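You operate a simulated robot arm through the tools that you are given. There is no shell and no other tool. Be economical: measure what you need, move in short steps, check, and stop when the job is done.

Carry out the task below with a simulated robot arm. There is one attempt and no reset: what you move stays moved.

Task
Put the orange cap in the worn tray. Put the narrow plate on the beige small paper sheet. Take the wooden block from the top of the cream table and put it on the open end of the small conveyor. Take the short roller from the top of the black table and leave it on the shelf under the white stand. Turn the grey desk mode knob to HAND. Switch the meter switch on the green bench on. Put one of the grey blocks from the top of the wooden bench on the wood board there. Put one of the white cards from the top of the wooden bench on the shelf under the green bench. Open the sliding plate. The order is free. Set down upright: short roller. The sliding plate goes toward x +1.0, y +0.0, z +0.0 (a direction in the base frame).

Only the result counts: the job must be done as asked and must still hold three seconds after the hand-in. Knocking over, shifting, dropping, spilling or breaking anything else fails it. Lids that push on must go on centred and level and be pressed home; caps that screw on are set level and turned clockwise until they are tight. Flat cloth is picked up by pressing the open fingertips on it (5 to 10 N) and closing them slowly along it; thin cloth reads only 2 to 8 mm in the jaws.

Robot
A 7-joint arm with a two-finger parallel gripper on a trunk, on a base that drives. Base frame: it is fixed to the floor where the robot stands at the start and does not move with it; the origin is under the middle of the robot, x ahead of it, y to its left, z up. Readings come in m, rad, newtons and seconds.
Its first joint turns from -2.007 to 2.007 rad. Places, roughly: grey block [0.75, 12.25, 1]; grey block (3x3x5 cm) [0.9, 13.1, 0.9]; grey block (8x5x5 cm) [0.8, 12.7, 0.9]; grey desk mode knob [-2.8, 0.8, 0.9]; meter switch on the green bench [0.5, 10.3, 0.8]; narrow plate [0.75, 2.75, 0.75]; open end of the small conveyor [-2.9, 2.4, 0.8]; orange cap (6x6x5 cm) [0.5, 0.1, 0.8]; shelf under the green bench [0.8, 10.9, 0.3]; shelf under the white stand (96x22 cm) [0.56, 1.46, 0.4]; short roller (17x5x5 cm) [-1.8, 4.5, 0.9]; sliding plate [-1.6, 9.5, 0.9]; small paper sheet (37x28x2 cm) [0.9, 3.2, 0.9]; white card [0.75, 12.75, 0.75]; wood board (24x19x2 cm) [0.9, 12.4, 0.9]; wooden block [0.75, 3.5, 0.75]; worn tray [-1.75, 1.25, 0.25]. Payload 3.91 kg.
The TCP is the grasp point between the finger pads, 0.03 m short of the fingertips. In the tool frame z runs along the fingers and y along their closing line. Largest opening 0.11 m; finger width 0.02, thickness 0.01; the body of the gripper, 0.048 by 0.112 m, starts 0.055 m behind the TCP.
Orientation is that of the tool frame in the base frame, as a unit quaternion [w, x, y, z]. With the fingers straight down and closing along the base's y, the tool's x points along the base's -x, its y along +y and its z along -z.

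Tools
- The arm moves only by the tool nudge_tool. Its argument "increments" is a list of rows, each a list of 2 entries, a list of its own where there are three numbers: the shift along the tool's x, y, z in cm, then the turn, a rotation vector about the tool's x, y, z in degrees. In form: [[[x, y, z], [rx, ry, rz]], ...]. A call has 1 to 20 rows; each row is the pose to reach, as a shift and turn from the pose commanded when the call began, along the tool's axes at that moment. "hand" is the opening, from 0 (shut) to 1 (fully open), set as the call begins (left out, the last holds). A row lasts 0.2 s, in which the tool goes at most 0.05 m and 0.15 rad; a call with a longer step from one row to the next is refused whole, and so is a gripper value outside its range. A pose out of reach is approached as far as the arm can. The call stops where the force on the tool passes 40 N (or 10 N more than at its start, if that is more) or the arm is blocked; 0.2 s more then pass. The fingers move at their own pace (about 0.153 m/s each) and stop on an object; they squeeze with about 25 N. The grip force told is the motor's: it shows also when the fingers shut on nothing. Time passes only in rows, and 0.2 s behind the last, so rows that repeat a pose let the fingers close. The reply holds the time, the measured pose of the TCP, the force on the tool along the base axes, the opening and the grip force, in the units named above and with some noise, with the torque about the TCP (base axes, N m) and any sound that the robot's microphone picked up.
- Cameras (640 x 400 px; columns grow to the right, rows downward): "scene" is now at [0.2122, 0.1682, 1.285]; the picture's right is [-0.43, -0.90, 0.00], its down [-0.60, 0.29, -0.75] and it looks along [0.67, -0.32, -0.66] (base axes); focal length 294 px, centre (320, 200). "wrist" rides on the gripper at [0.072, 0.017, -0.103] in the tool frame; the picture's right is [-0.23, 0.97, 0.00], its down [-0.76, -0.18, -0.62] and it looks along [-0.61, -0.14, 0.78] (tool axes); focal length 222 px, centre (320, 200). There is no depth. A picture from a camera that has moved, and an enlarged one, comes with that camera's place and axes in the base frame and with its lens. The place of the scene camera against the robot may be out by one fixed shift of up to 0.012 m in any direction.
- camera(camera): a new picture of that camera. No time passes.
- raise_lower(by): slides the trunk up (or, below 0, down) by that many m; the arm and the scene camera ride with it, the base frame stays. It gives what a move gives, with no picture.
- base_move(legs): drives the robot by 1 to 6 legs, each [ahead, left, turn to the left] in m, m and rad, along the robot's own axes; the way and the turn of a leg run together, so that a leg with both is an arc; at most 1.5 m and 3.142 rad a leg. The arm and the cameras ride along, it lands a little off, and it stops where it bumps. It gives what a move gives.
- pan_tilt(pan, tilt): turns the head with the scene camera to pan (to the left, within 1.396 rad either way) and tilt (down, from -0.506 to 1.204), counted from straight ahead of the robot. It gives what a move gives.
- zoom(camera, box): a new picture of the part [left, top, right, bottom] of that camera's present view, enlarged. No time passes.
- finish_job(): hands the job in; it is judged then, once.

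Go step by step. Nothing tells you exact positions but the pictures and the camera data: compare them with the known pose of the tool, close in by small moves and look again before you grip or let go. The budget is 217 turns and 218 pictures, counting those below and the enlarged ones. Unless the task says otherwise, let go and move clear before handing in.

The tools are called by a JSON object that holds its "fn" and its "kwargs". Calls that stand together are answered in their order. nudge_tool: Moves the arm, as the interface text tells. Its arguments: {"type":"object","properties":{"increments":{"type":"array","items":{"type":"array"}},"hand":{"type":"number"}},"required":["increments"]} The other tools are called the same way: raise_lower (by) slides the trunk up or down; base_move (legs) drives the base; pan_tilt (pan, tilt) turns the head that bears the scene camera; camera (camera) takes a picture; zoom (camera, box) takes an enlarged picture of a part of a camera's view; finish_job () hands the job in.

At the start:

```text
time: 0.0
ee_pos: [0.4596, 0.1438, 1.0462]
tcp_rot: [0.001, 0.001, 1.0, 0.0]
force: [-0.1, 0.8, 0.2]
torque: [-0.01, 0.0, 0.06]
gripper_width: 0.1101
gripper_force: 0.0
trunk travel left (down, up): [-0.625, 0.365]
robot x, y, heading: [-0.0002, 0.0019, -0.002]
head pan, tilt: [-0.445, 0.726]
```

scene: 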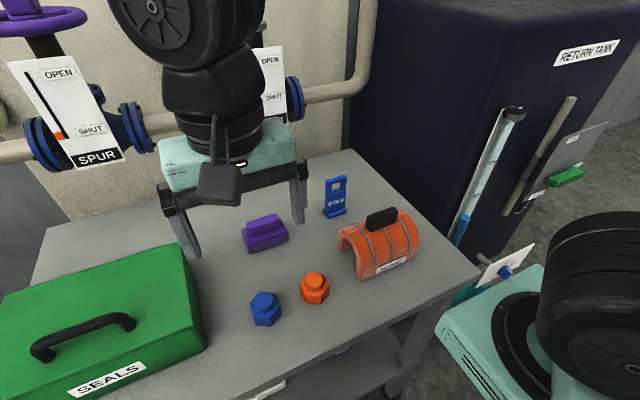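
wrist: 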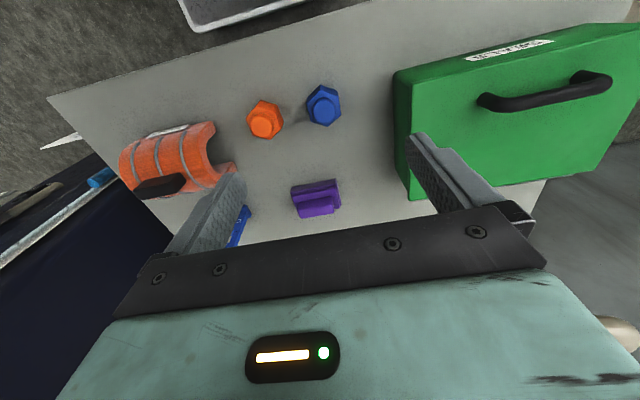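

The orange cap shows at about [0.49, 0.05, 0.79] from both views. I move above it with a partly closed hand and look again.

{"fn": "nudge_tool", "kwargs": {"increments": [[[-1.4, -4.8, 0], [0, 0, 0]], [[-2.8, -9.5, 0], [0, 0, 0]], [[-2.8, -9.6, 5], [0, 0, 0]], [[-2.8, -9.6, 10], [0, 0, 0]], [[-2.8, -9.6, 13], [0, 0, 0]], [[-2.8, -9.6, 13], [0, 0, 0]]], "hand": 0.78}}

{"fn": "camera", "kwargs": {"camera": "wrist"}}

{"fn": "camera", "kwargs": {"camera": "scene"}}

```text
time: 1.4
ee_pos: [0.4852, 0.0464, 0.915]
tcp_rot: [0.0, 0.0, 1.0, 0.0]
force: [-0.3, -0.3, -0.3]
torque: [0.0, 0.01, -0.03]
gripper_width: 0.086
gripper_force: 0.1
trunk travel left (down, up): [-0.625, 0.365]
robot x, y, heading: [0.0004, 0.0016, 0.007]
head pan, tilt: [-0.445, 0.726]
```

```text
215 pictures are left
camera wrist: at [0.4129, 0.064, 1.0176], right [0.23, 0.97, 0.0], down [0.76, -0.18, 0.62], along [0.61, -0.14, -0.78], focal length 222 px, centre (320, 200)
```

wrist: 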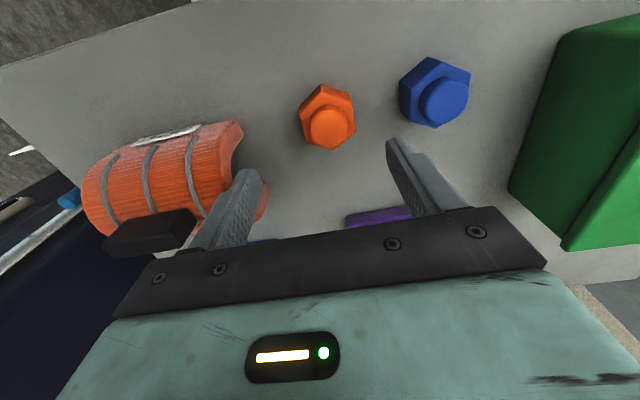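

```text
214 pictures are left
camera scene: at [0.2121, 0.1682, 1.285], right [-0.43, -0.9, 0.0], down [-0.6, 0.29, -0.75], along [0.67, -0.32, -0.66], focal length 294 px, centre (320, 200)
```

scene: 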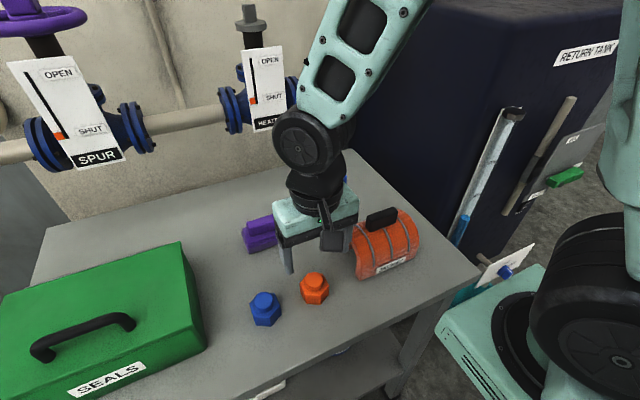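

The cap sits about 8 mm to the left of the tool. I shift, descend close to it and look.

{"fn": "nudge_tool", "kwargs": {"increments": [[[0, 0.9, 0], [0, 0, 0]], [[0, 0.9, 4], [0, 0, 0]], [[0, 0.9, 8], [0, 0, 0]], [[0, 0.9, 8], [0, 0, 0]]]}}

{"fn": "camera", "kwargs": {"camera": "wrist"}}

{"fn": "zoom", "kwargs": {"camera": "scene", "box": [220, 180, 420, 305]}}

```text
time: 2.4
ee_pos: [0.4856, 0.0565, 0.8337]
tcp_rot: [0.001, 0.001, 1.0, 0.0]
force: [0.1, -0.3, 0.6]
torque: [0.01, -0.03, 0.02]
gripper_width: 0.0859
gripper_force: 0.0
trunk travel left (down, up): [-0.625, 0.365]
robot x, y, heading: [0.0044, -0.0035, 0.003]
head pan, tilt: [-0.445, 0.726]
```

```text
213 pictures are left
camera wrist: at [0.4138, 0.0739, 0.9374], right [0.23, 0.97, 0.0], down [0.76, -0.18, 0.62], along [0.61, -0.14, -0.78], focal length 222 px, centre (320, 200)
```

wrist: 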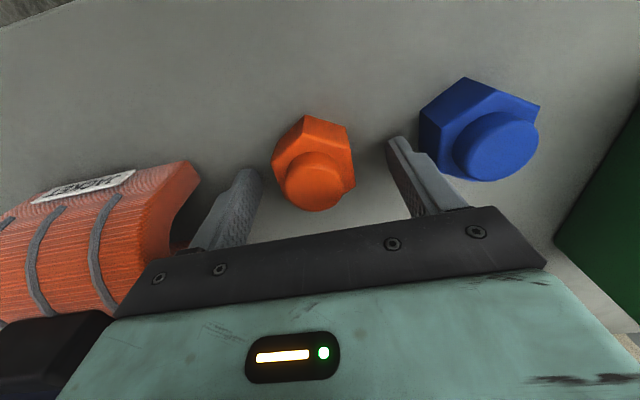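

```text
3.20 times, centred on (320, 242) of scene
camera zoom: at [0.2122, 0.1682, 1.285], right [-0.43, -0.9, 0.0], down [-0.6, 0.29, -0.75], along [0.67, -0.32, -0.66], focal length 941 px, centre (320, 64)
```

zoom: 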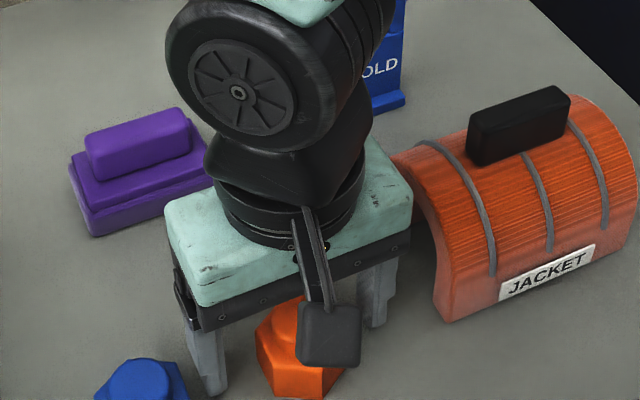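

The cap is about 5 mm to the right of the tool and 3 mm ahead. I correct, go down and close.

{"fn": "nudge_tool", "kwargs": {"increments": [[[-0.4, -0.5, 0], [0, 0, 0]], [[-0.4, -0.5, 2], [0, 0, 0]], [[-0.4, -0.5, 4], [0, 0, 0]], [[-0.4, -0.5, 4], [0, 0, 0]]]}}

{"fn": "camera", "kwargs": {"camera": "wrist"}}

```text
time: 2.9
ee_pos: [0.4905, 0.0523, 0.8284]
tcp_rot: [0.002, -0.001, 1.0, 0.0]
force: [-6.8, 0.5, 29.6]
torque: [-0.35, 0.49, 0.03]
gripper_width: 0.0853
gripper_force: 0.0
trunk travel left (down, up): [-0.625, 0.365]
robot x, y, heading: [-0.0017, -0.0013, 0.002]
head pan, tilt: [-0.445, 0.726]
stopped in row 2: the force on the tool passed its limit (the readings are from after the stop); the commanded pose is now the measured one
```

```text
211 pictures are left
camera wrist: at [0.4182, 0.0694, 0.9335], right [0.23, 0.97, 0.0], down [0.76, -0.18, 0.63], along [0.61, -0.14, -0.78], focal length 222 px, centre (320, 200)
```

wrist: 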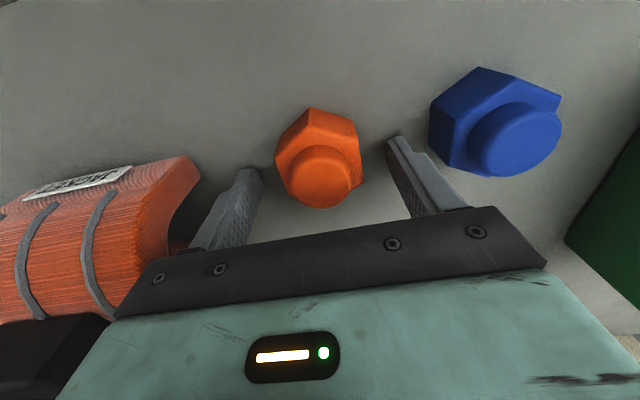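

The fingertips touched the table (table top about 0.798), so the cap's true centre is nearer, about [0.474, 0.056]. I lift a hair, shift back 1.6 cm and close.

{"fn": "nudge_tool", "kwargs": {"increments": [[[0, 0, -0.5], [0, 0, 0]], [[1.6, 0.4, -0.5], [0, 0, 0]], [[1.6, 0.4, -0.5], [0, 0, 0]]]}}

{"fn": "nudge_tool", "kwargs": {"increments": [[[0, 0, 0], [0, 0, 0]], [[0, 0, 0], [0, 0, 0]], [[0, 0, 0], [0, 0, 0]]], "hand": 0.3}}

{"fn": "camera", "kwargs": {"camera": "wrist"}}

```text
time: 3.7
ee_pos: [0.4752, 0.0565, 0.8337]
tcp_rot: [0.001, 0.0, 1.0, 0.0]
force: [-0.1, -0.3, -0.1]
torque: [0.01, -0.02, -0.01]
gripper_width: 0.0855
gripper_force: 0.0
trunk travel left (down, up): [-0.625, 0.365]
robot x, y, heading: [-0.0011, -0.0034, -0.007]
head pan, tilt: [-0.445, 0.726]
```

```text
time: 4.5
ee_pos: [0.476, 0.056, 0.8325]
tcp_rot: [0.0, 0.0, 1.0, 0.0]
force: [0.4, 0.0, -0.1]
torque: [0.0, 0.02, 0.02]
gripper_width: 0.0506
gripper_force: 25.2
trunk travel left (down, up): [-0.625, 0.365]
robot x, y, heading: [-0.0005, -0.0018, 0.001]
head pan, tilt: [-0.445, 0.726]
```

```text
210 pictures are left
camera wrist: at [0.4031, 0.074, 0.937], right [0.23, 0.97, 0.0], down [0.76, -0.18, 0.62], along [0.61, -0.14, -0.78], focal length 222 px, centre (320, 200)
```

wrist: 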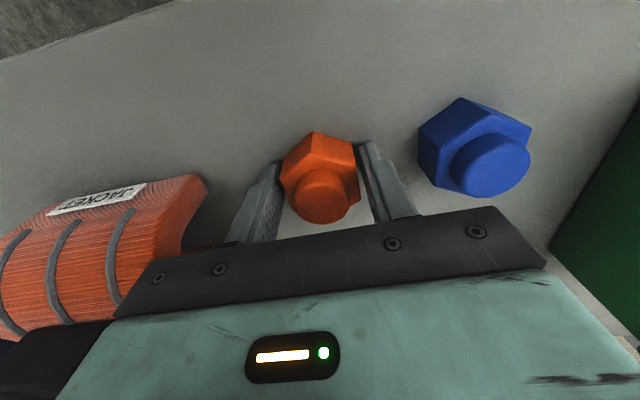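

The cap is held (5.1 cm). I lift it, pull the arm in, and look around to both sides.

{"fn": "nudge_tool", "kwargs": {"increments": [[[0, 0, -4], [0, 0, 0]], [[0, 0, -8], [0, 0, 0]], [[0, 0, -12], [0, 0, 0]], [[0, 0, -16], [0, 0, 0]], [[0, 0, -20], [0, 0, 0]], [[3, 0, -22], [0, 0, 0]], [[6, 0, -22], [0, 0, 0]], [[6, 0, -22], [0, 0, 0]]]}}

{"fn": "pan_tilt", "kwargs": {"pan": 1.39, "tilt": 0.35}}

{"fn": "camera", "kwargs": {"camera": "scene"}}

{"fn": "camera", "kwargs": {"camera": "wrist"}}

```text
time: 6.3
ee_pos: [0.4153, 0.0541, 1.0546]
tcp_rot: [0.002, 0.0, 1.0, 0.0]
force: [-0.2, -1.2, -1.4]
torque: [0.01, 0.02, 0.02]
gripper_width: 0.0505
gripper_force: 25.3
trunk travel left (down, up): [-0.625, 0.365]
robot x, y, heading: [0.0016, -0.0025, -0.0]
head pan, tilt: [-0.445, 0.726]
```

```text
time: 8.2
ee_pos: [0.4153, 0.0546, 1.0545]
tcp_rot: [0.001, 0.001, 1.0, 0.001]
force: [0.4, -0.2, -1.6]
torque: [0.0, 0.0, 0.0]
gripper_width: 0.0505
gripper_force: 25.0
trunk travel left (down, up): [-0.625, 0.365]
robot x, y, heading: [0.0, -0.0002, 0.001]
head pan, tilt: [1.389, 0.351]
```

```text
209 pictures are left
camera scene: at [0.1534, 0.296, 1.3187], right [0.98, -0.18, 0.0], down [-0.06, -0.34, -0.94], along [0.17, 0.92, -0.34], focal length 294 px, centre (320, 200)
```

scene: 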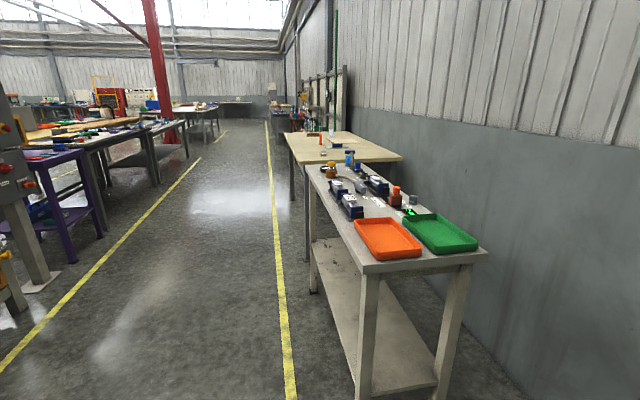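

```text
208 pictures are left
camera wrist: at [0.343, 0.0719, 1.1583], right [0.23, 0.97, 0.0], down [0.76, -0.18, 0.62], along [0.61, -0.14, -0.78], focal length 222 px, centre (320, 200)
```

wrist: 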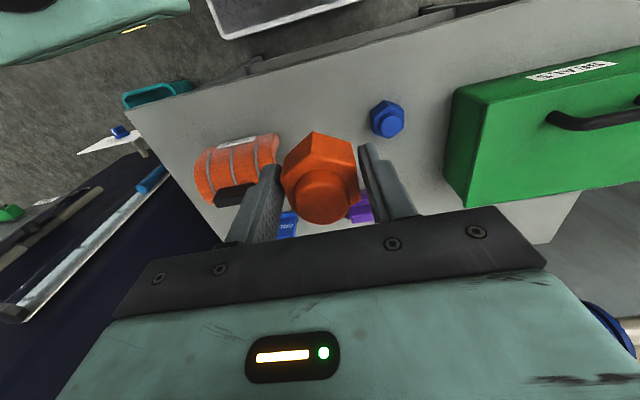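

The aisle is clear to the left. I back away from the table, turn left and look for the tray.

{"fn": "base_move", "kwargs": {"legs": [[-0.5, 0, 0], [0, 0, 1.57]]}}

{"fn": "pan_tilt", "kwargs": {"pan": 0.9, "tilt": 0.5}}

{"fn": "camera", "kwargs": {"camera": "scene"}}

```text
time: 14.8
ee_pos: [-0.535, 0.415, 1.0551]
tcp_rot: [0.001, -0.704, 0.71, 0.001]
force: [0.7, -0.7, -0.8]
torque: [-0.01, -0.02, 0.0]
gripper_width: 0.0507
gripper_force: 24.9
trunk travel left (down, up): [-0.625, 0.365]
robot x, y, heading: [-0.4871, 0.0013, 1.561]
head pan, tilt: [1.389, 0.351]
```

```text
time: 15.8
ee_pos: [-0.5359, 0.4163, 1.0549]
tcp_rot: [0.001, -0.704, 0.711, 0.0]
force: [-0.6, -0.2, -2.0]
torque: [-0.02, 0.04, 0.01]
gripper_width: 0.0509
gripper_force: 25.2
trunk travel left (down, up): [-0.625, 0.365]
robot x, y, heading: [-0.4838, 0.0027, 1.562]
head pan, tilt: [0.901, 0.499]
```

```text
207 pictures are left
camera scene: at [-0.7648, 0.2009, 1.305], right [0.63, 0.78, 0.0], down [0.37, -0.3, -0.88], along [-0.68, 0.55, -0.48], focal length 294 px, centre (320, 200)
```

scene: 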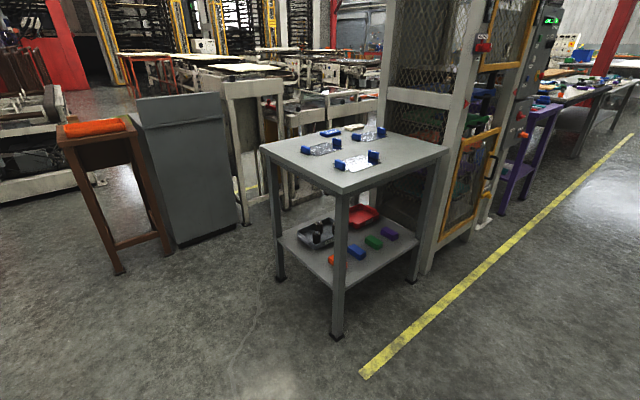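

Two trays are on the lower shelf of a grey table. I zoom to see which is worn.

{"fn": "zoom", "kwargs": {"camera": "scene", "box": [255, 190, 415, 290]}}

{"fn": "zoom", "kwargs": {"camera": "scene", "box": [20, 60, 260, 210]}}

```text
4.00 times, centred on (335, 240) of scene
camera zoom: at [-0.7648, 0.2009, 1.305], right [0.63, 0.78, 0.0], down [0.37, -0.3, -0.88], along [-0.68, 0.55, -0.48], focal length 1176 px, centre (260, 40)
```

zoom: 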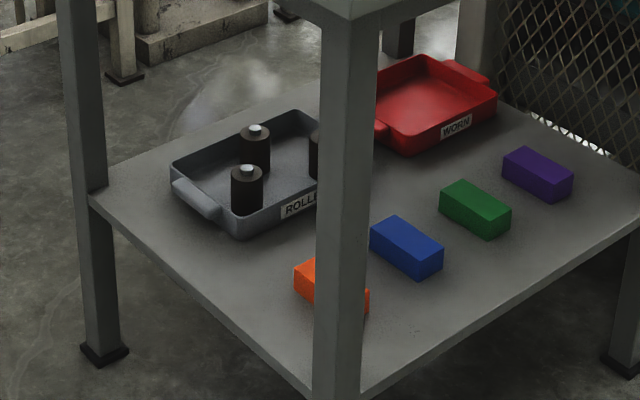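

```text
2.67 times, centred on (140, 135) of scene
camera zoom: at [-0.7648, 0.2009, 1.305], right [0.63, 0.78, 0.0], down [0.37, -0.3, -0.88], along [-0.68, 0.55, -0.48], focal length 784 px, centre (800, 373)
```

zoom: 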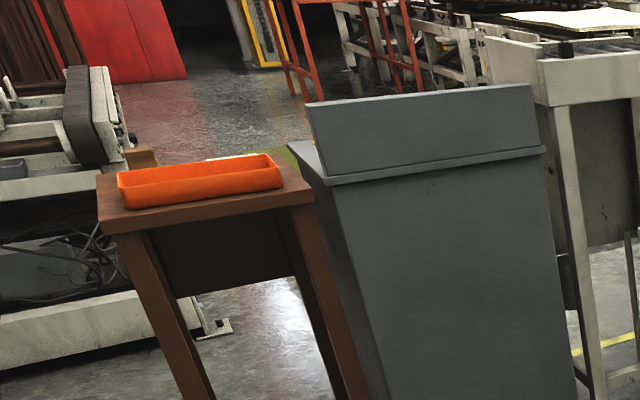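

The red tray is labelled WORN, at about [-1.83, 1.38, 0.32] under the table top (table front edge x≈-1.45). I drive to face it from the aisle.

{"fn": "base_move", "kwargs": {"legs": [[1.37, 0.0, 0], [0, 0, 1.57]]}}

{"fn": "pan_tilt", "kwargs": {"pan": 0.0, "tilt": 0.6}}

{"fn": "raise_lower", "kwargs": {"by": -0.4}}

{"fn": "camera", "kwargs": {"camera": "scene"}}

```text
time: 26.4
ee_pos: [-0.9023, 1.3208, 1.0546]
tcp_rot: [0.0, 1.0, -0.007, 0.0]
force: [0.6, 1.7, -1.7]
torque: [0.01, 0.01, 0.0]
gripper_width: 0.0507
gripper_force: 25.5
trunk travel left (down, up): [-0.625, 0.365]
robot x, y, heading: [-0.4843, 1.3709, 3.128]
head pan, tilt: [0.901, 0.499]
```

```text
time: 27.6
ee_pos: [-0.902, 1.3215, 1.054]
tcp_rot: [0.0, 1.0, -0.007, -0.001]
force: [0.1, 0.3, -1.0]
torque: [0.0, 0.0, -0.01]
gripper_width: 0.0508
gripper_force: 25.1
trunk travel left (down, up): [-0.625, 0.365]
robot x, y, heading: [-0.4838, 1.3673, 3.131]
head pan, tilt: [0.0, 0.6]
```

```text
time: 31.4
ee_pos: [-0.9017, 1.322, 0.6546]
tcp_rot: [0.0, 1.0, -0.008, -0.001]
force: [-0.8, 0.0, -1.8]
torque: [0.02, 0.03, -0.04]
gripper_width: 0.0509
gripper_force: 25.4
trunk travel left (down, up): [-0.225, 0.765]
robot x, y, heading: [-0.4842, 1.3695, 3.123]
head pan, tilt: [0.0, 0.6]
```

```text
204 pictures are left
camera scene: at [-0.7249, 1.1673, 0.8959], right [0.02, 1.0, 0.0], down [0.56, -0.01, -0.83], along [-0.82, 0.01, -0.56], focal length 294 px, centre (320, 200)
```

scene: 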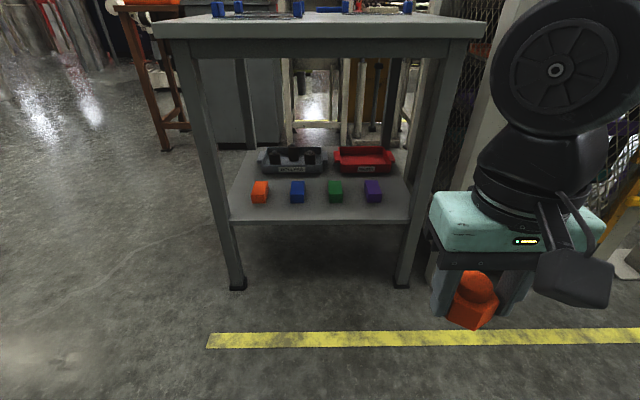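

The red tray spans roughly x -1.90..-1.75, y 1.25..1.47, its floor at z≈0.32. I lower the trunk, stretch the hand forward and pitch it 50° ahead, still outside the table.

{"fn": "raise_lower", "kwargs": {"by": -0.18}}

{"fn": "nudge_tool", "kwargs": {"increments": [[[-3.5, 0, 0], [0, -7, 0]], [[-7, 0, 0], [0, -14, 0]], [[-10.5, 0, 0], [0, -21, 0]], [[-14, 0, 0], [0, -28, 0]], [[-17.5, 0, 0], [0, -35, 0]], [[-21, 0, 0], [0, -42, 0]], [[-24.5, 0, 0], [0, -50, 0]], [[-26.5, 0, 0], [0, -50, 0]], [[-26.5, 0, 0], [0, -50, 0]]]}}

{"fn": "camera", "kwargs": {"camera": "scene"}}

{"fn": "camera", "kwargs": {"camera": "wrist"}}

```text
time: 33.4
ee_pos: [-0.9013, 1.3206, 0.476]
tcp_rot: [0.0, 1.0, -0.007, -0.001]
force: [-0.1, -0.3, -1.5]
torque: [-0.02, -0.01, 0.0]
gripper_width: 0.0506
gripper_force: 25.1
trunk travel left (down, up): [-0.045, 0.945]
robot x, y, heading: [-0.4856, 1.3723, 3.129]
head pan, tilt: [0.0, 0.6]
```

```text
time: 35.4
ee_pos: [-1.1645, 1.3233, 0.4766]
tcp_rot: [-0.003, 0.906, -0.008, -0.423]
force: [-0.8, 0.1, -2.0]
torque: [0.01, -0.01, -0.02]
gripper_width: 0.0509
gripper_force: 24.9
trunk travel left (down, up): [-0.045, 0.945]
robot x, y, heading: [-0.4876, 1.3704, 3.122]
head pan, tilt: [0.0, 0.6]
```

```text
203 pictures are left
camera scene: at [-0.7249, 1.1673, 0.7159], right [0.02, 1.0, 0.0], down [0.56, -0.01, -0.83], along [-0.82, 0.01, -0.57], focal length 294 px, centre (320, 200)
```

scene: 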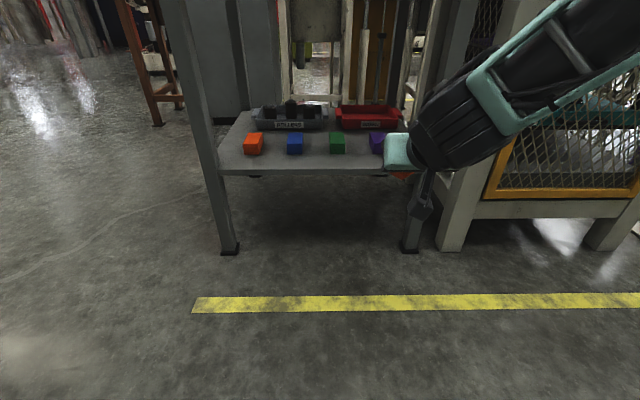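

```text
202 pictures are left
camera wrist: at [-1.0385, 1.3047, 0.4862], right [-0.16, -0.97, 0.17], down [-0.01, 0.18, 0.98], along [-0.99, 0.16, -0.04], focal length 222 px, centre (320, 200)
```

wrist: 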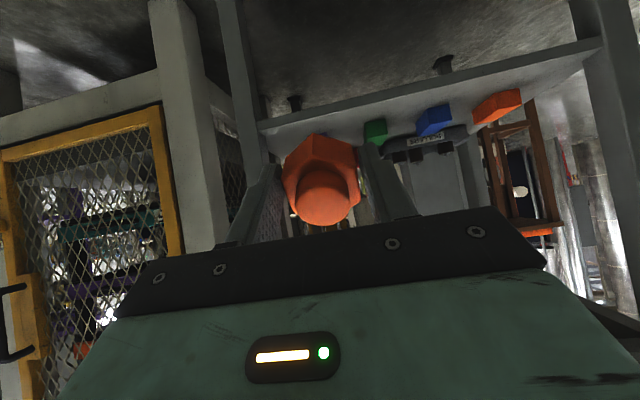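

The forearm may come close to the table's underside, so I stretch the arm farther out and flatter, then look at the arm.

{"fn": "nudge_tool", "kwargs": {"increments": [[[-2.4, 0, 3.6], [0, -4, 0]], [[-4.8, 0, 7.2], [0, -8, 0]], [[-7.2, 0, 10.8], [0, -12, 0]], [[-9.4, 0, 14.4], [0, -16, 0]], [[-9.4, 0, 14.4], [0, -16, 0]]]}}

{"fn": "pan_tilt", "kwargs": {"pan": -0.9, "tilt": 0.2}}

{"fn": "camera", "kwargs": {"camera": "scene"}}

```text
time: 36.6
ee_pos: [-1.3353, 1.3261, 0.455]
tcp_rot: [-0.005, 0.838, -0.008, -0.545]
force: [-0.8, -0.6, -1.4]
torque: [-0.02, -0.03, 0.02]
gripper_width: 0.0508
gripper_force: 24.9
trunk travel left (down, up): [-0.045, 0.945]
robot x, y, heading: [-0.4884, 1.3681, 3.125]
head pan, tilt: [0.0, 0.6]
```

```text
time: 37.8
ee_pos: [-1.3351, 1.3265, 0.4549]
tcp_rot: [-0.005, 0.838, -0.007, -0.545]
force: [-0.4, 0.2, -1.4]
torque: [-0.02, -0.02, -0.01]
gripper_width: 0.0508
gripper_force: 24.9
trunk travel left (down, up): [-0.045, 0.945]
robot x, y, heading: [-0.483, 1.3703, 3.128]
head pan, tilt: [-0.901, 0.201]
```

```text
201 pictures are left
camera scene: at [-0.6934, 1.2398, 0.7526], right [0.79, 0.61, 0.0], down [0.12, -0.16, -0.98], along [-0.6, 0.78, -0.2], focal length 294 px, centre (320, 200)
```

scene: 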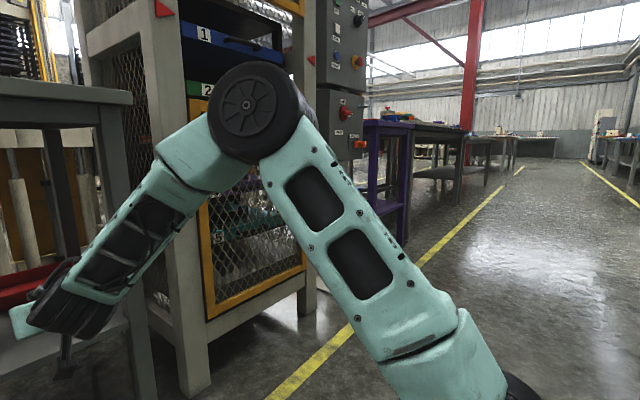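

The elbow is at about z 0.77 and the apron's underside at about 0.79. I stretch another 8 cm so the elbow stays outside and lower, then drive in part way and look.

{"fn": "nudge_tool", "kwargs": {"increments": [[[-0.7, 0, 4], [0, 0, 0]], [[-1.4, 0, 8.2], [0, 0, 0]], [[-1.4, 0, 8.2], [0, 0, 0]]]}}

{"fn": "base_move", "kwargs": {"legs": [[0.25, 0, 0]]}}

{"fn": "camera", "kwargs": {"camera": "scene"}}

{"fn": "camera", "kwargs": {"camera": "wrist"}}

```text
time: 38.6
ee_pos: [-1.4167, 1.3267, 0.4379]
tcp_rot: [-0.004, 0.839, -0.007, -0.545]
force: [-0.2, -0.2, -1.7]
torque: [0.0, -0.02, -0.02]
gripper_width: 0.0509
gripper_force: 25.0
trunk travel left (down, up): [-0.045, 0.945]
robot x, y, heading: [-0.4882, 1.368, 3.124]
head pan, tilt: [-0.901, 0.201]
```

```text
time: 40.4
ee_pos: [-1.6702, 1.3376, 0.4365]
tcp_rot: [-0.007, 0.838, -0.01, -0.546]
force: [0.1, 0.2, -2.2]
torque: [0.01, -0.03, 0.01]
gripper_width: 0.0506
gripper_force: 24.6
trunk travel left (down, up): [-0.045, 0.945]
robot x, y, heading: [-0.7386, 1.3769, 3.118]
head pan, tilt: [-0.901, 0.201]
```

```text
200 pictures are left
camera scene: at [-0.9479, 1.2463, 0.7527], right [0.8, 0.6, 0.0], down [0.12, -0.16, -0.98], along [-0.59, 0.78, -0.2], focal length 294 px, centre (320, 200)
```

scene: 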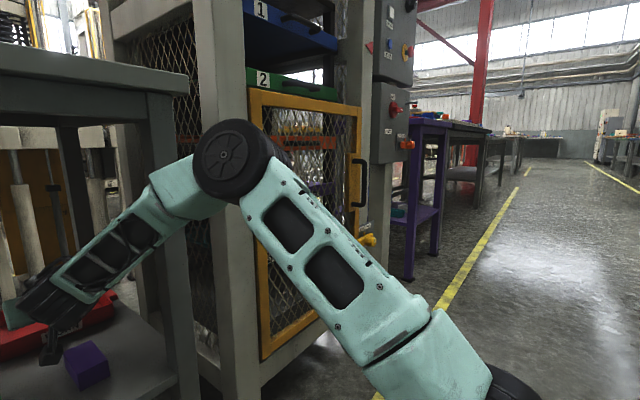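

```text
199 pictures are left
camera wrist: at [-1.5479, 1.3194, 0.4122], right [-0.12, -0.97, 0.21], down [0.27, 0.17, 0.95], along [-0.96, 0.16, 0.24], focal length 222 px, centre (320, 200)
```

wrist: 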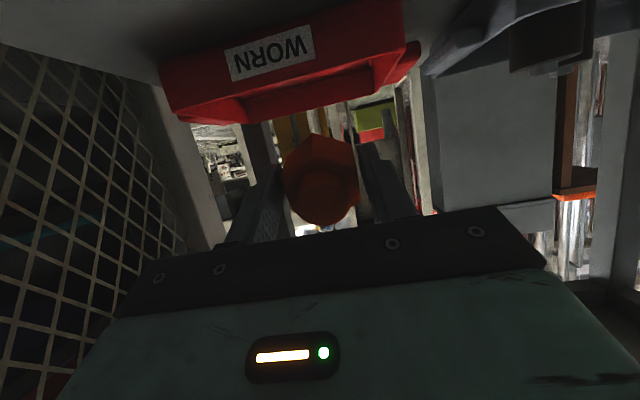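

The hand clears the table and the tray rim. I drive in the last 16 cm, then look.

{"fn": "base_move", "kwargs": {"legs": [[0.165, 0, 0]]}}

{"fn": "camera", "kwargs": {"camera": "wrist"}}

{"fn": "camera", "kwargs": {"camera": "scene"}}

```text
time: 41.5
ee_pos: [-1.718, 1.3188, 0.4353]
tcp_rot: [0.003, 0.843, 0.007, -0.538]
force: [0.3, 0.2, -0.9]
torque: [0.03, -0.02, 0.01]
gripper_width: 0.0508
gripper_force: 25.4
trunk travel left (down, up): [-0.045, 0.945]
robot x, y, heading: [-0.8048, 1.3797, 3.116]
head pan, tilt: [-0.901, 0.201]
stopped in leg 1: the robot was blocked; the commanded pose is now the measured one
```

```text
198 pictures are left
camera wrist: at [-1.5933, 1.3047, 0.4128], right [-0.08, -0.98, 0.2], down [0.24, 0.18, 0.95], along [-0.97, 0.13, 0.22], focal length 222 px, centre (320, 200)
```

wrist: 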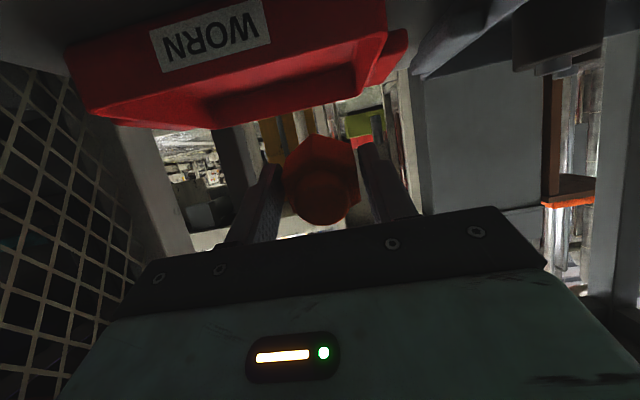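

```text
197 pictures are left
camera scene: at [-1.0098, 1.2473, 0.7534], right [0.8, 0.6, 0.0], down [0.12, -0.16, -0.98], along [-0.59, 0.78, -0.2], focal length 294 px, centre (320, 200)
```

scene: 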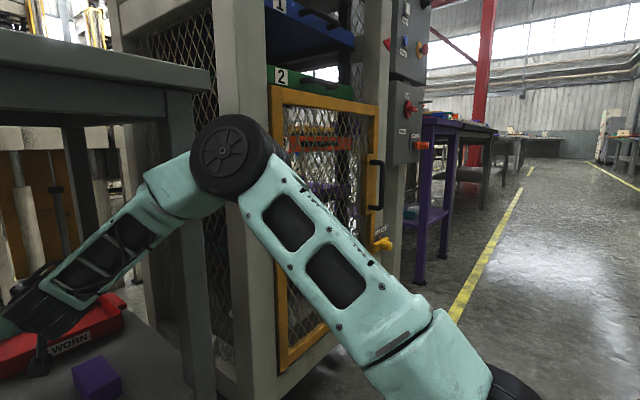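

Something (likely the forearm on the right front leg) blocked the drive. I back out, stretch a little more, and set up a diagonal entry from the left so the forearm stays clear of that leg.

{"fn": "base_move", "kwargs": {"legs": [[-0.5, 0, 0]]}}

{"fn": "nudge_tool", "kwargs": {"increments": [[[-1.2, 0, 2.7], [0, 0, 0]], [[-2.5, 0, 5.4], [0, 0, 0]], [[-2.5, 0, 5.4], [0, 0, 0]]]}}

{"fn": "base_move", "kwargs": {"legs": [[0, 0, -0.326], [-0.05, 0.44, 0]]}}

{"fn": "pan_tilt", "kwargs": {"pan": -0.3, "tilt": 0.4}}

{"fn": "camera", "kwargs": {"camera": "scene"}}

```text
time: 44.4
ee_pos: [-1.2228, 1.3091, 0.4319]
tcp_rot: [0.002, 0.843, 0.006, -0.537]
force: [0.1, 0.0, -2.9]
torque: [-0.06, -0.04, -0.02]
gripper_width: 0.0506
gripper_force: 25.0
trunk travel left (down, up): [-0.045, 0.945]
robot x, y, heading: [-0.3032, 1.3634, 3.108]
head pan, tilt: [-0.901, 0.201]
```

```text
time: 45.2
ee_pos: [-1.2829, 1.3066, 0.431]
tcp_rot: [0.003, 0.843, 0.007, -0.537]
force: [1.0, -0.9, -2.9]
torque: [0.03, 0.01, 0.01]
gripper_width: 0.0508
gripper_force: 25.4
trunk travel left (down, up): [-0.045, 0.945]
robot x, y, heading: [-0.3062, 1.3627, 3.119]
head pan, tilt: [-0.901, 0.201]
```

```text
time: 49.0
ee_pos: [-1.3568, 1.1681, 0.4315]
tcp_rot: [-0.081, 0.834, -0.124, -0.532]
force: [-0.9, 0.6, -2.4]
torque: [0.02, -0.01, 0.0]
gripper_width: 0.0506
gripper_force: 25.5
trunk travel left (down, up): [-0.045, 0.945]
robot x, y, heading: [-0.4102, 0.9222, 2.803]
head pan, tilt: [-0.901, 0.201]
```

```text
time: 50.0
ee_pos: [-1.3574, 1.1678, 0.4315]
tcp_rot: [-0.082, 0.834, -0.125, -0.531]
force: [0.0, 0.6, -2.0]
torque: [0.02, 0.03, -0.03]
gripper_width: 0.0507
gripper_force: 25.1
trunk travel left (down, up): [-0.045, 0.945]
robot x, y, heading: [-0.4102, 0.9233, 2.811]
head pan, tilt: [-0.3, 0.4]
```

```text
196 pictures are left
camera scene: at [-0.6929, 0.8303, 0.7341], right [0.6, 0.8, 0.0], down [0.31, -0.23, -0.92], along [-0.74, 0.55, -0.39], focal length 294 px, centre (320, 200)
```

scene: 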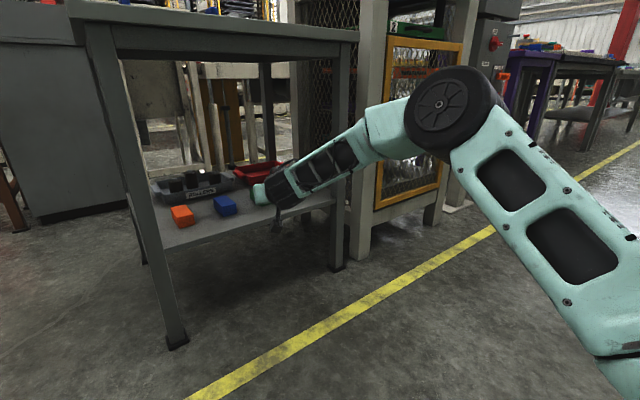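

The line into the tray is now clear of both legs. I drive in 0.49 m along it.

{"fn": "base_move", "kwargs": {"legs": [[0.3, -0.01, 0], [0.19, -0.005, 0]]}}

{"fn": "camera", "kwargs": {"camera": "wrist"}}

{"fn": "camera", "kwargs": {"camera": "scene"}}

```text
time: 53.2
ee_pos: [-1.819, 1.3585, 0.4318]
tcp_rot: [-0.084, 0.834, -0.129, -0.53]
force: [-0.3, -0.9, -2.6]
torque: [-0.05, -0.03, -0.01]
gripper_width: 0.0508
gripper_force: 24.9
trunk travel left (down, up): [-0.045, 0.945]
robot x, y, heading: [-0.8767, 1.103, 2.797]
head pan, tilt: [-0.3, 0.4]
```

```text
195 pictures are left
camera wrist: at [-1.7062, 1.3046, 0.4095], right [-0.39, -0.9, 0.2], down [0.29, 0.09, 0.95], along [-0.88, 0.43, 0.22], focal length 222 px, centre (320, 200)
```

wrist: 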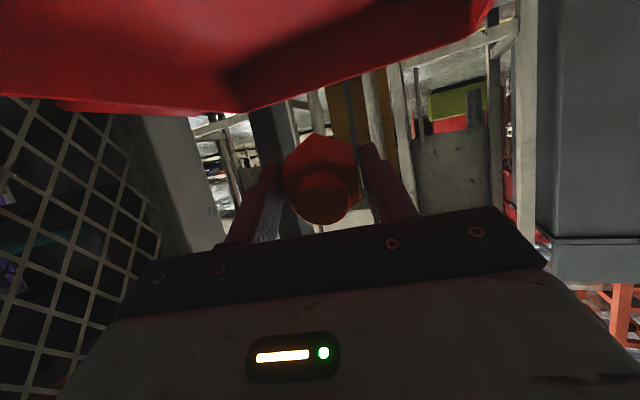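

```text
194 pictures are left
camera scene: at [-1.1581, 1.0137, 0.7341], right [0.6, 0.8, 0.0], down [0.31, -0.23, -0.92], along [-0.73, 0.56, -0.39], focal length 294 px, centre (320, 200)
```

scene: 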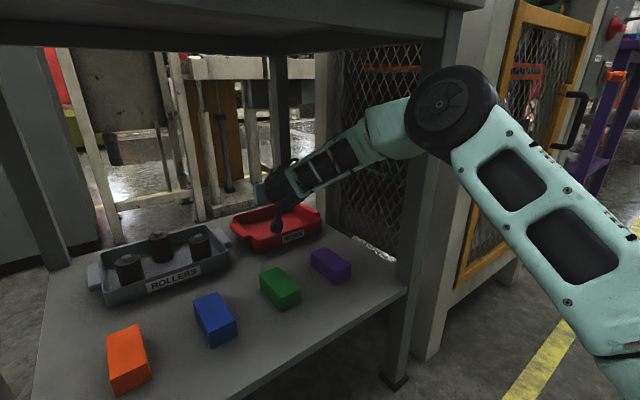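

The hand is over the tray centre. I tip the fingers more downward, lower 3.5 cm and look before release.

{"fn": "nudge_tool", "kwargs": {"increments": [[[0, 0, 0], [0, 7.5, 0]], [[0, 0, 0], [0, 15, 0]], [[1.6, 0, 0.7], [0, 15, 0]], [[3.2, 0, 1.5], [0, 15, 0]], [[3.2, 0, 1.5], [0, 15, 0]]]}}

{"fn": "camera", "kwargs": {"camera": "wrist"}}

{"fn": "zoom", "kwargs": {"camera": "scene", "box": [200, 120, 360, 270]}}

```text
time: 54.4
ee_pos: [-1.8199, 1.3556, 0.3961]
tcp_rot: [-0.066, 0.896, -0.138, -0.418]
force: [-0.5, 0.0, -1.7]
torque: [-0.01, -0.04, -0.02]
gripper_width: 0.0508
gripper_force: 25.0
trunk travel left (down, up): [-0.045, 0.945]
robot x, y, heading: [-0.8746, 1.1039, 2.795]
head pan, tilt: [-0.3, 0.4]
```

```text
193 pictures are left
camera wrist: at [-1.7058, 1.3033, 0.4074], right [-0.43, -0.88, 0.17], down [0.04, 0.17, 0.98], along [-0.9, 0.43, -0.04], focal length 222 px, centre (320, 200)
```

wrist: 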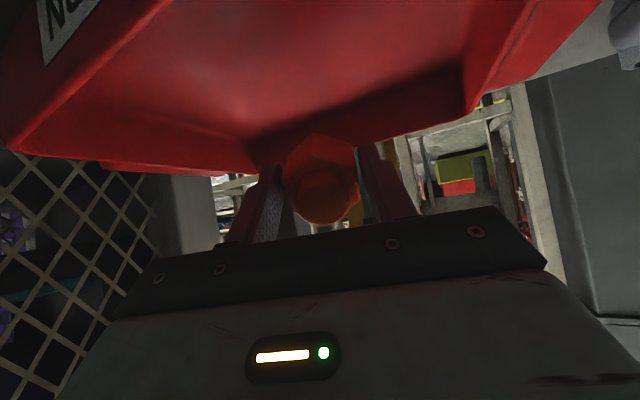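

```text
2.67 times, centred on (280, 195) of scene
camera zoom: at [-1.1581, 1.0137, 0.7341], right [0.6, 0.8, 0.0], down [0.31, -0.23, -0.92], along [-0.73, 0.56, -0.39], focal length 784 px, centre (427, 213)
```

zoom: 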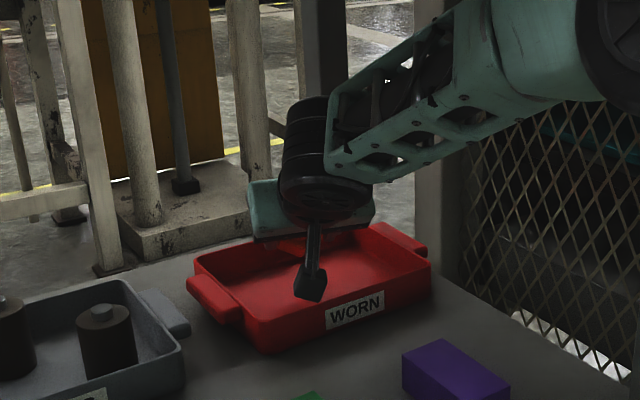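

The cap looks close to the tray's back rim, so I draw back 3 cm and lower 1.5 cm before letting go.

{"fn": "nudge_tool", "kwargs": {"increments": [[[1.0, 0, -1.2], [0, 0, 0]], [[1.9, 0, -2.3], [0, 0, 0]], [[3.1, 0, -1.3], [0, 0, 0]], [[3.1, 0, -1.3], [0, 0, 0]]]}}

{"fn": "camera", "kwargs": {"camera": "wrist"}}

{"fn": "zoom", "kwargs": {"camera": "scene", "box": [200, 120, 360, 270]}}

```text
time: 55.4
ee_pos: [-1.7909, 1.3491, 0.3798]
tcp_rot: [-0.066, 0.895, -0.138, -0.418]
force: [0.2, -0.1, -2.3]
torque: [-0.01, 0.0, -0.02]
gripper_width: 0.0508
gripper_force: 24.8
trunk travel left (down, up): [-0.045, 0.945]
robot x, y, heading: [-0.8779, 1.1009, 2.795]
head pan, tilt: [-0.3, 0.4]
```

```text
191 pictures are left
camera wrist: at [-1.6767, 1.2949, 0.391], right [-0.43, -0.88, 0.17], down [0.04, 0.17, 0.98], along [-0.9, 0.43, -0.04], focal length 222 px, centre (320, 200)
```

wrist: 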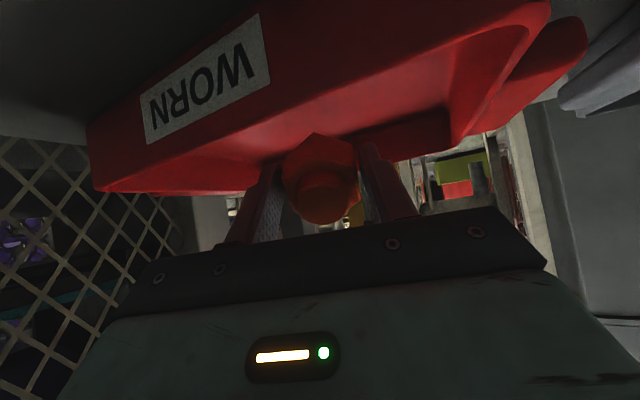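

```text
2.67 times, centred on (280, 195) of scene
camera zoom: at [-1.1581, 1.0137, 0.7341], right [0.6, 0.8, 0.0], down [0.31, -0.23, -0.92], along [-0.73, 0.56, -0.39], focal length 784 px, centre (427, 213)
```

zoom: 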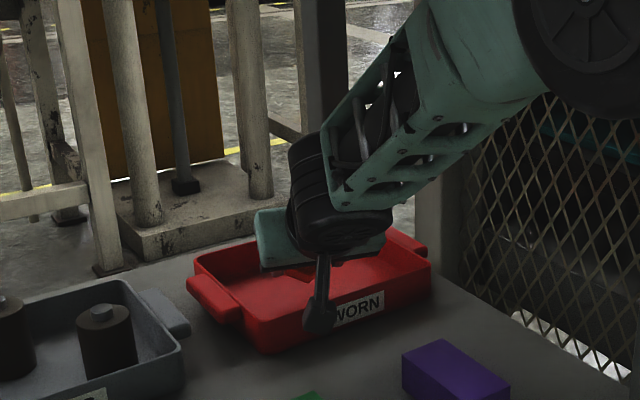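

The cap is between both rims and just above the tray floor. I release it.

{"fn": "nudge_tool", "kwargs": {"increments": [[[0, 0, 0], [0, 0, 0]], [[0, 0, 0], [0, 0, 0]], [[0, 0, 0], [0, 0, 0]], [[0, 0, 0], [0, 0, 0]]], "hand": 0.75}}

{"fn": "camera", "kwargs": {"camera": "wrist"}}

```text
time: 56.4
ee_pos: [-1.7911, 1.3493, 0.3799]
tcp_rot: [-0.067, 0.896, -0.139, -0.418]
force: [-0.5, -0.7, 0.6]
torque: [0.01, -0.01, 0.01]
gripper_width: 0.0827
gripper_force: 0.0
trunk travel left (down, up): [-0.045, 0.945]
robot x, y, heading: [-0.874, 1.0999, 2.794]
head pan, tilt: [-0.3, 0.4]
```

```text
189 pictures are left
camera wrist: at [-1.6767, 1.2949, 0.3911], right [-0.43, -0.88, 0.17], down [0.04, 0.17, 0.98], along [-0.9, 0.43, -0.04], focal length 222 px, centre (320, 200)
```

wrist: 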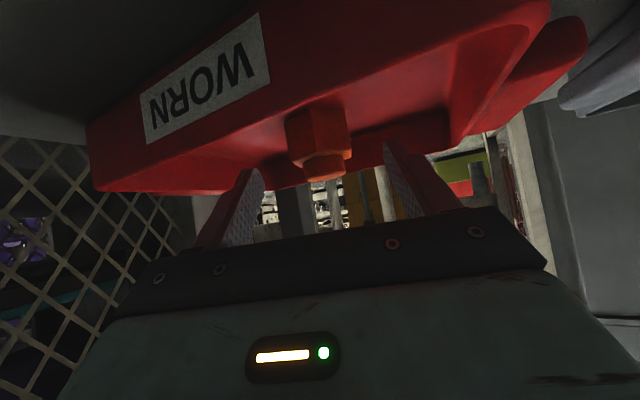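

The cap stands in the worn tray. I raise the hand and back out along the same line.

{"fn": "nudge_tool", "kwargs": {"increments": [[[-1.9, 0, -1.6], [0, 0, 0]], [[-3.8, 0, -3.2], [0, 0, 0]], [[-3.8, 0, -3.2], [0, 0, 0]]]}}

{"fn": "base_move", "kwargs": {"legs": [[-0.6, 0, 0]]}}

{"fn": "camera", "kwargs": {"camera": "scene"}}

```text
time: 57.2
ee_pos: [-1.7915, 1.348, 0.4314]
tcp_rot: [-0.067, 0.895, -0.138, -0.418]
force: [-0.3, -0.1, -0.4]
torque: [-0.02, 0.04, -0.03]
gripper_width: 0.0827
gripper_force: 0.1
trunk travel left (down, up): [-0.045, 0.945]
robot x, y, heading: [-0.8699, 1.1037, 2.796]
head pan, tilt: [-0.3, 0.4]
```

```text
time: 60.6
ee_pos: [-1.2272, 1.1394, 0.4306]
tcp_rot: [-0.065, 0.896, -0.136, -0.418]
force: [-0.4, -0.8, -0.1]
torque: [-0.02, 0.02, 0.0]
gripper_width: 0.0826
gripper_force: 0.1
trunk travel left (down, up): [-0.045, 0.945]
robot x, y, heading: [-0.3127, 0.8974, 2.799]
head pan, tilt: [-0.3, 0.4]
```

```text
188 pictures are left
camera scene: at [-0.5925, 0.8097, 0.7341], right [0.6, 0.8, 0.0], down [0.31, -0.23, -0.92], along [-0.74, 0.55, -0.39], focal length 294 px, centre (320, 200)
```

scene: 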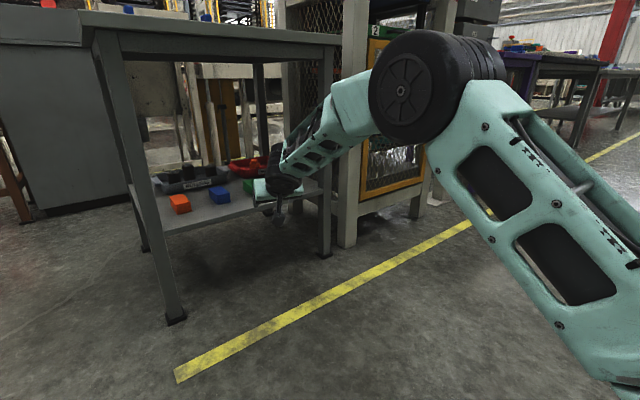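

Cap done and the table has not moved. Next I bring the arm back to a compact posture with the trunk up, and look toward the grey desk.

{"fn": "raise_lower", "kwargs": {"by": 0.58}}

{"fn": "nudge_tool", "kwargs": {"increments": [[[3, 0, -3.6], [0, 5, 0]], [[6, 0, -7.2], [0, 10, 0]], [[9, 0, -10.8], [0, 15, 0]], [[12, 0, -14.4], [0, 20, 0]], [[15, 0, -18], [0, 25, 0]], [[18, 0, -21.6], [0, 30, 0]], [[21, 0, -25.2], [0, 35, 0]], [[24, 0, -28.8], [0, 40, 0]], [[27, 0, -32.4], [0, 45, 0]], [[30, 0, -36], [0, 50, 0]], [[32, 0, -38.5], [0, 50, 0]], [[32, 0, -38.5], [0, 50, 0]]]}}

{"fn": "pan_tilt", "kwargs": {"pan": 0.25, "tilt": 0.45}}

{"fn": "camera", "kwargs": {"camera": "scene"}}

```text
refused: 0.58 is not a number from -0.4 to 0.4
```

```text
time: 63.2
ee_pos: [-0.7492, 0.9927, 0.43]
tcp_rot: [-0.002, 0.989, -0.151, 0.001]
force: [1.0, 0.2, 0.1]
torque: [0.04, -0.01, -0.01]
gripper_width: 0.0827
gripper_force: 0.0
trunk travel left (down, up): [-0.045, 0.945]
robot x, y, heading: [-0.3098, 0.8978, 2.804]
head pan, tilt: [-0.3, 0.4]
```

```text
time: 64.2
ee_pos: [-0.7505, 0.9928, 0.4305]
tcp_rot: [-0.002, 0.989, -0.15, -0.001]
force: [0.4, 0.1, 0.1]
torque: [-0.03, -0.02, -0.04]
gripper_width: 0.0823
gripper_force: 0.0
trunk travel left (down, up): [-0.045, 0.945]
robot x, y, heading: [-0.3086, 0.9, 2.799]
head pan, tilt: [0.25, 0.45]
```

```text
187 pictures are left
camera scene: at [-0.6098, 0.7628, 0.7295], right [0.09, 1.0, 0.0], down [0.43, -0.04, -0.9], along [-0.9, 0.08, -0.44], focal length 294 px, centre (320, 200)
```

scene: 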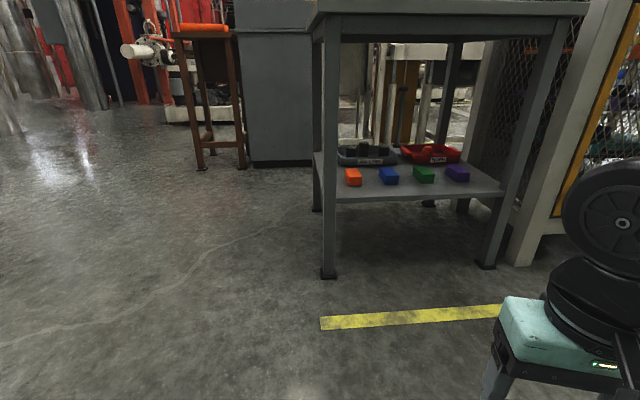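

The cap is visible in the red tray. I raise the trunk and zoom on the grey desk.

{"fn": "raise_lower", "kwargs": {"by": 0.4}}

{"fn": "raise_lower", "kwargs": {"by": 0.3}}

{"fn": "zoom", "kwargs": {"camera": "scene", "box": [100, 0, 420, 200]}}

```text
time: 68.0
ee_pos: [-0.7505, 0.9938, 0.8313]
tcp_rot: [-0.001, 0.989, -0.15, -0.001]
force: [-0.8, -0.9, 0.0]
torque: [-0.02, 0.02, 0.0]
gripper_width: 0.0826
gripper_force: 0.1
trunk travel left (down, up): [-0.445, 0.545]
robot x, y, heading: [-0.3054, 0.9023, 2.798]
head pan, tilt: [0.25, 0.45]
```

```text
time: 71.0
ee_pos: [-0.7492, 0.9938, 1.1308]
tcp_rot: [-0.002, 0.989, -0.151, -0.001]
force: [-0.5, 0.0, -0.6]
torque: [0.02, 0.0, 0.04]
gripper_width: 0.0824
gripper_force: 0.2
trunk travel left (down, up): [-0.745, 0.245]
robot x, y, heading: [-0.3115, 0.8991, 2.8]
head pan, tilt: [0.25, 0.45]
```

```text
2.00 times, centred on (260, 100) of scene
camera zoom: at [-0.6098, 0.7627, 1.4294], right [0.09, 1.0, 0.0], down [0.43, -0.04, -0.9], along [-0.9, 0.08, -0.44], focal length 588 px, centre (440, 400)
```

zoom: 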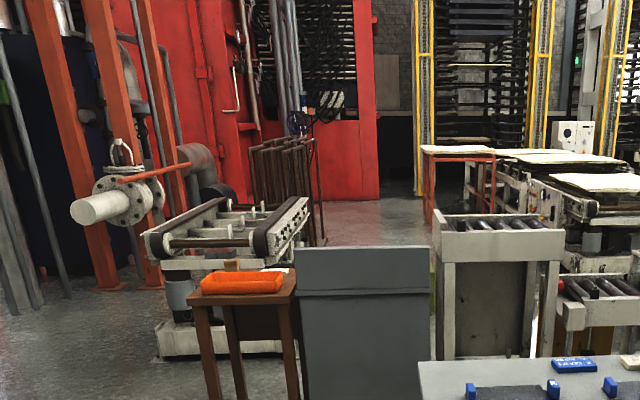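

The desk's back faces us, so its panel must face away (-x). I drive around its left side (y≈-0.5) to get behind it.

{"fn": "base_move", "kwargs": {"legs": [[0, 0, 0.34], [0, 1.4, 0], [1.4, 0, 0]]}}

{"fn": "pan_tilt", "kwargs": {"pan": -0.3, "tilt": 0.5}}

{"fn": "camera", "kwargs": {"camera": "scene"}}

```text
time: 85.8
ee_pos: [-2.1602, -0.5972, 1.1306]
tcp_rot: [-0.001, 1.0, 0.022, -0.002]
force: [-0.2, 0.5, 0.4]
torque: [0.01, 0.04, -0.01]
gripper_width: 0.0826
gripper_force: 0.1
trunk travel left (down, up): [-0.745, 0.245]
robot x, y, heading: [-1.7159, -0.5341, -3.135]
head pan, tilt: [0.25, 0.45]
```

```text
time: 86.8
ee_pos: [-2.1608, -0.5946, 1.1302]
tcp_rot: [-0.001, 1.0, 0.022, -0.001]
force: [0.4, -0.3, -0.1]
torque: [0.05, 0.02, -0.01]
gripper_width: 0.0828
gripper_force: 0.1
trunk travel left (down, up): [-0.745, 0.245]
robot x, y, heading: [-1.7177, -0.5347, -3.137]
head pan, tilt: [-0.3, 0.499]
```

```text
185 pictures are left
camera scene: at [-1.9498, -0.7141, 1.425], right [0.29, 0.96, 0.0], down [0.46, -0.14, -0.88], along [-0.84, 0.25, -0.48], focal length 294 px, centre (320, 200)
```

scene: 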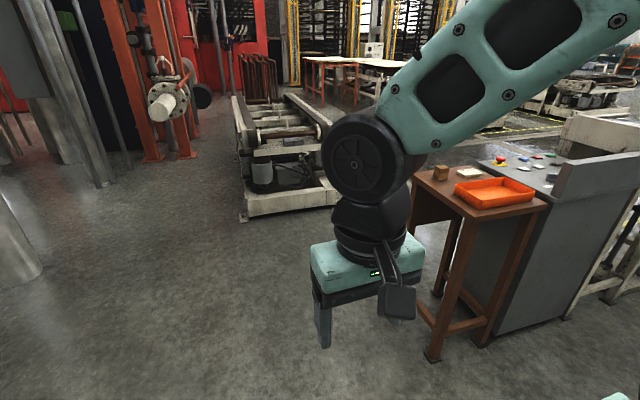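

The desk top with its controls shows, and the passage behind it looks about 1 m wide. I drive past the stand and turn to face along the passage.

{"fn": "base_move", "kwargs": {"legs": [[1.4, 0, 0], [0.52, 0, 0], [0, 0, -1.57]]}}

{"fn": "pan_tilt", "kwargs": {"pan": -0.4, "tilt": 0.55}}

{"fn": "camera", "kwargs": {"camera": "scene"}}

```text
time: 100.1
ee_pos: [-3.6863, -0.0386, 1.1302]
tcp_rot: [-0.002, 0.719, -0.695, 0.001]
force: [0.2, 0.0, 0.2]
torque: [-0.02, 0.0, 0.01]
gripper_width: 0.0828
gripper_force: 0.1
trunk travel left (down, up): [-0.745, 0.245]
robot x, y, heading: [-3.6292, -0.483, 1.562]
head pan, tilt: [-0.3, 0.499]
```

```text
time: 100.8
ee_pos: [-3.6869, -0.0388, 1.1311]
tcp_rot: [-0.002, 0.72, -0.694, 0.001]
force: [0.5, -0.3, 0.9]
torque: [0.03, 0.02, -0.01]
gripper_width: 0.0827
gripper_force: 0.1
trunk travel left (down, up): [-0.745, 0.245]
robot x, y, heading: [-3.6281, -0.4837, 1.565]
head pan, tilt: [-0.4, 0.55]
```

```text
184 pictures are left
camera scene: at [-3.8039, -0.2587, 1.4204], right [0.92, -0.39, 0.0], down [-0.21, -0.48, -0.85], along [0.34, 0.78, -0.52], focal length 294 px, centre (320, 200)
```

scene: 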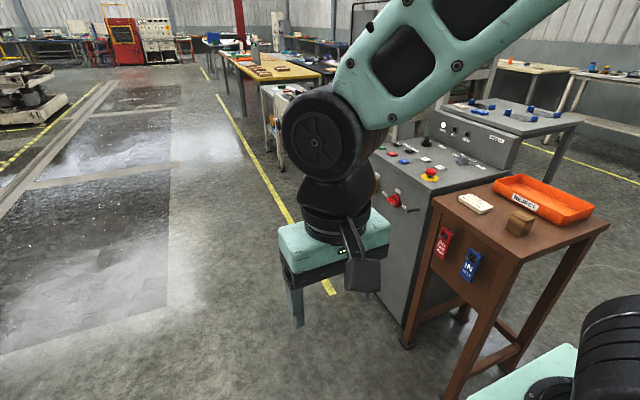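

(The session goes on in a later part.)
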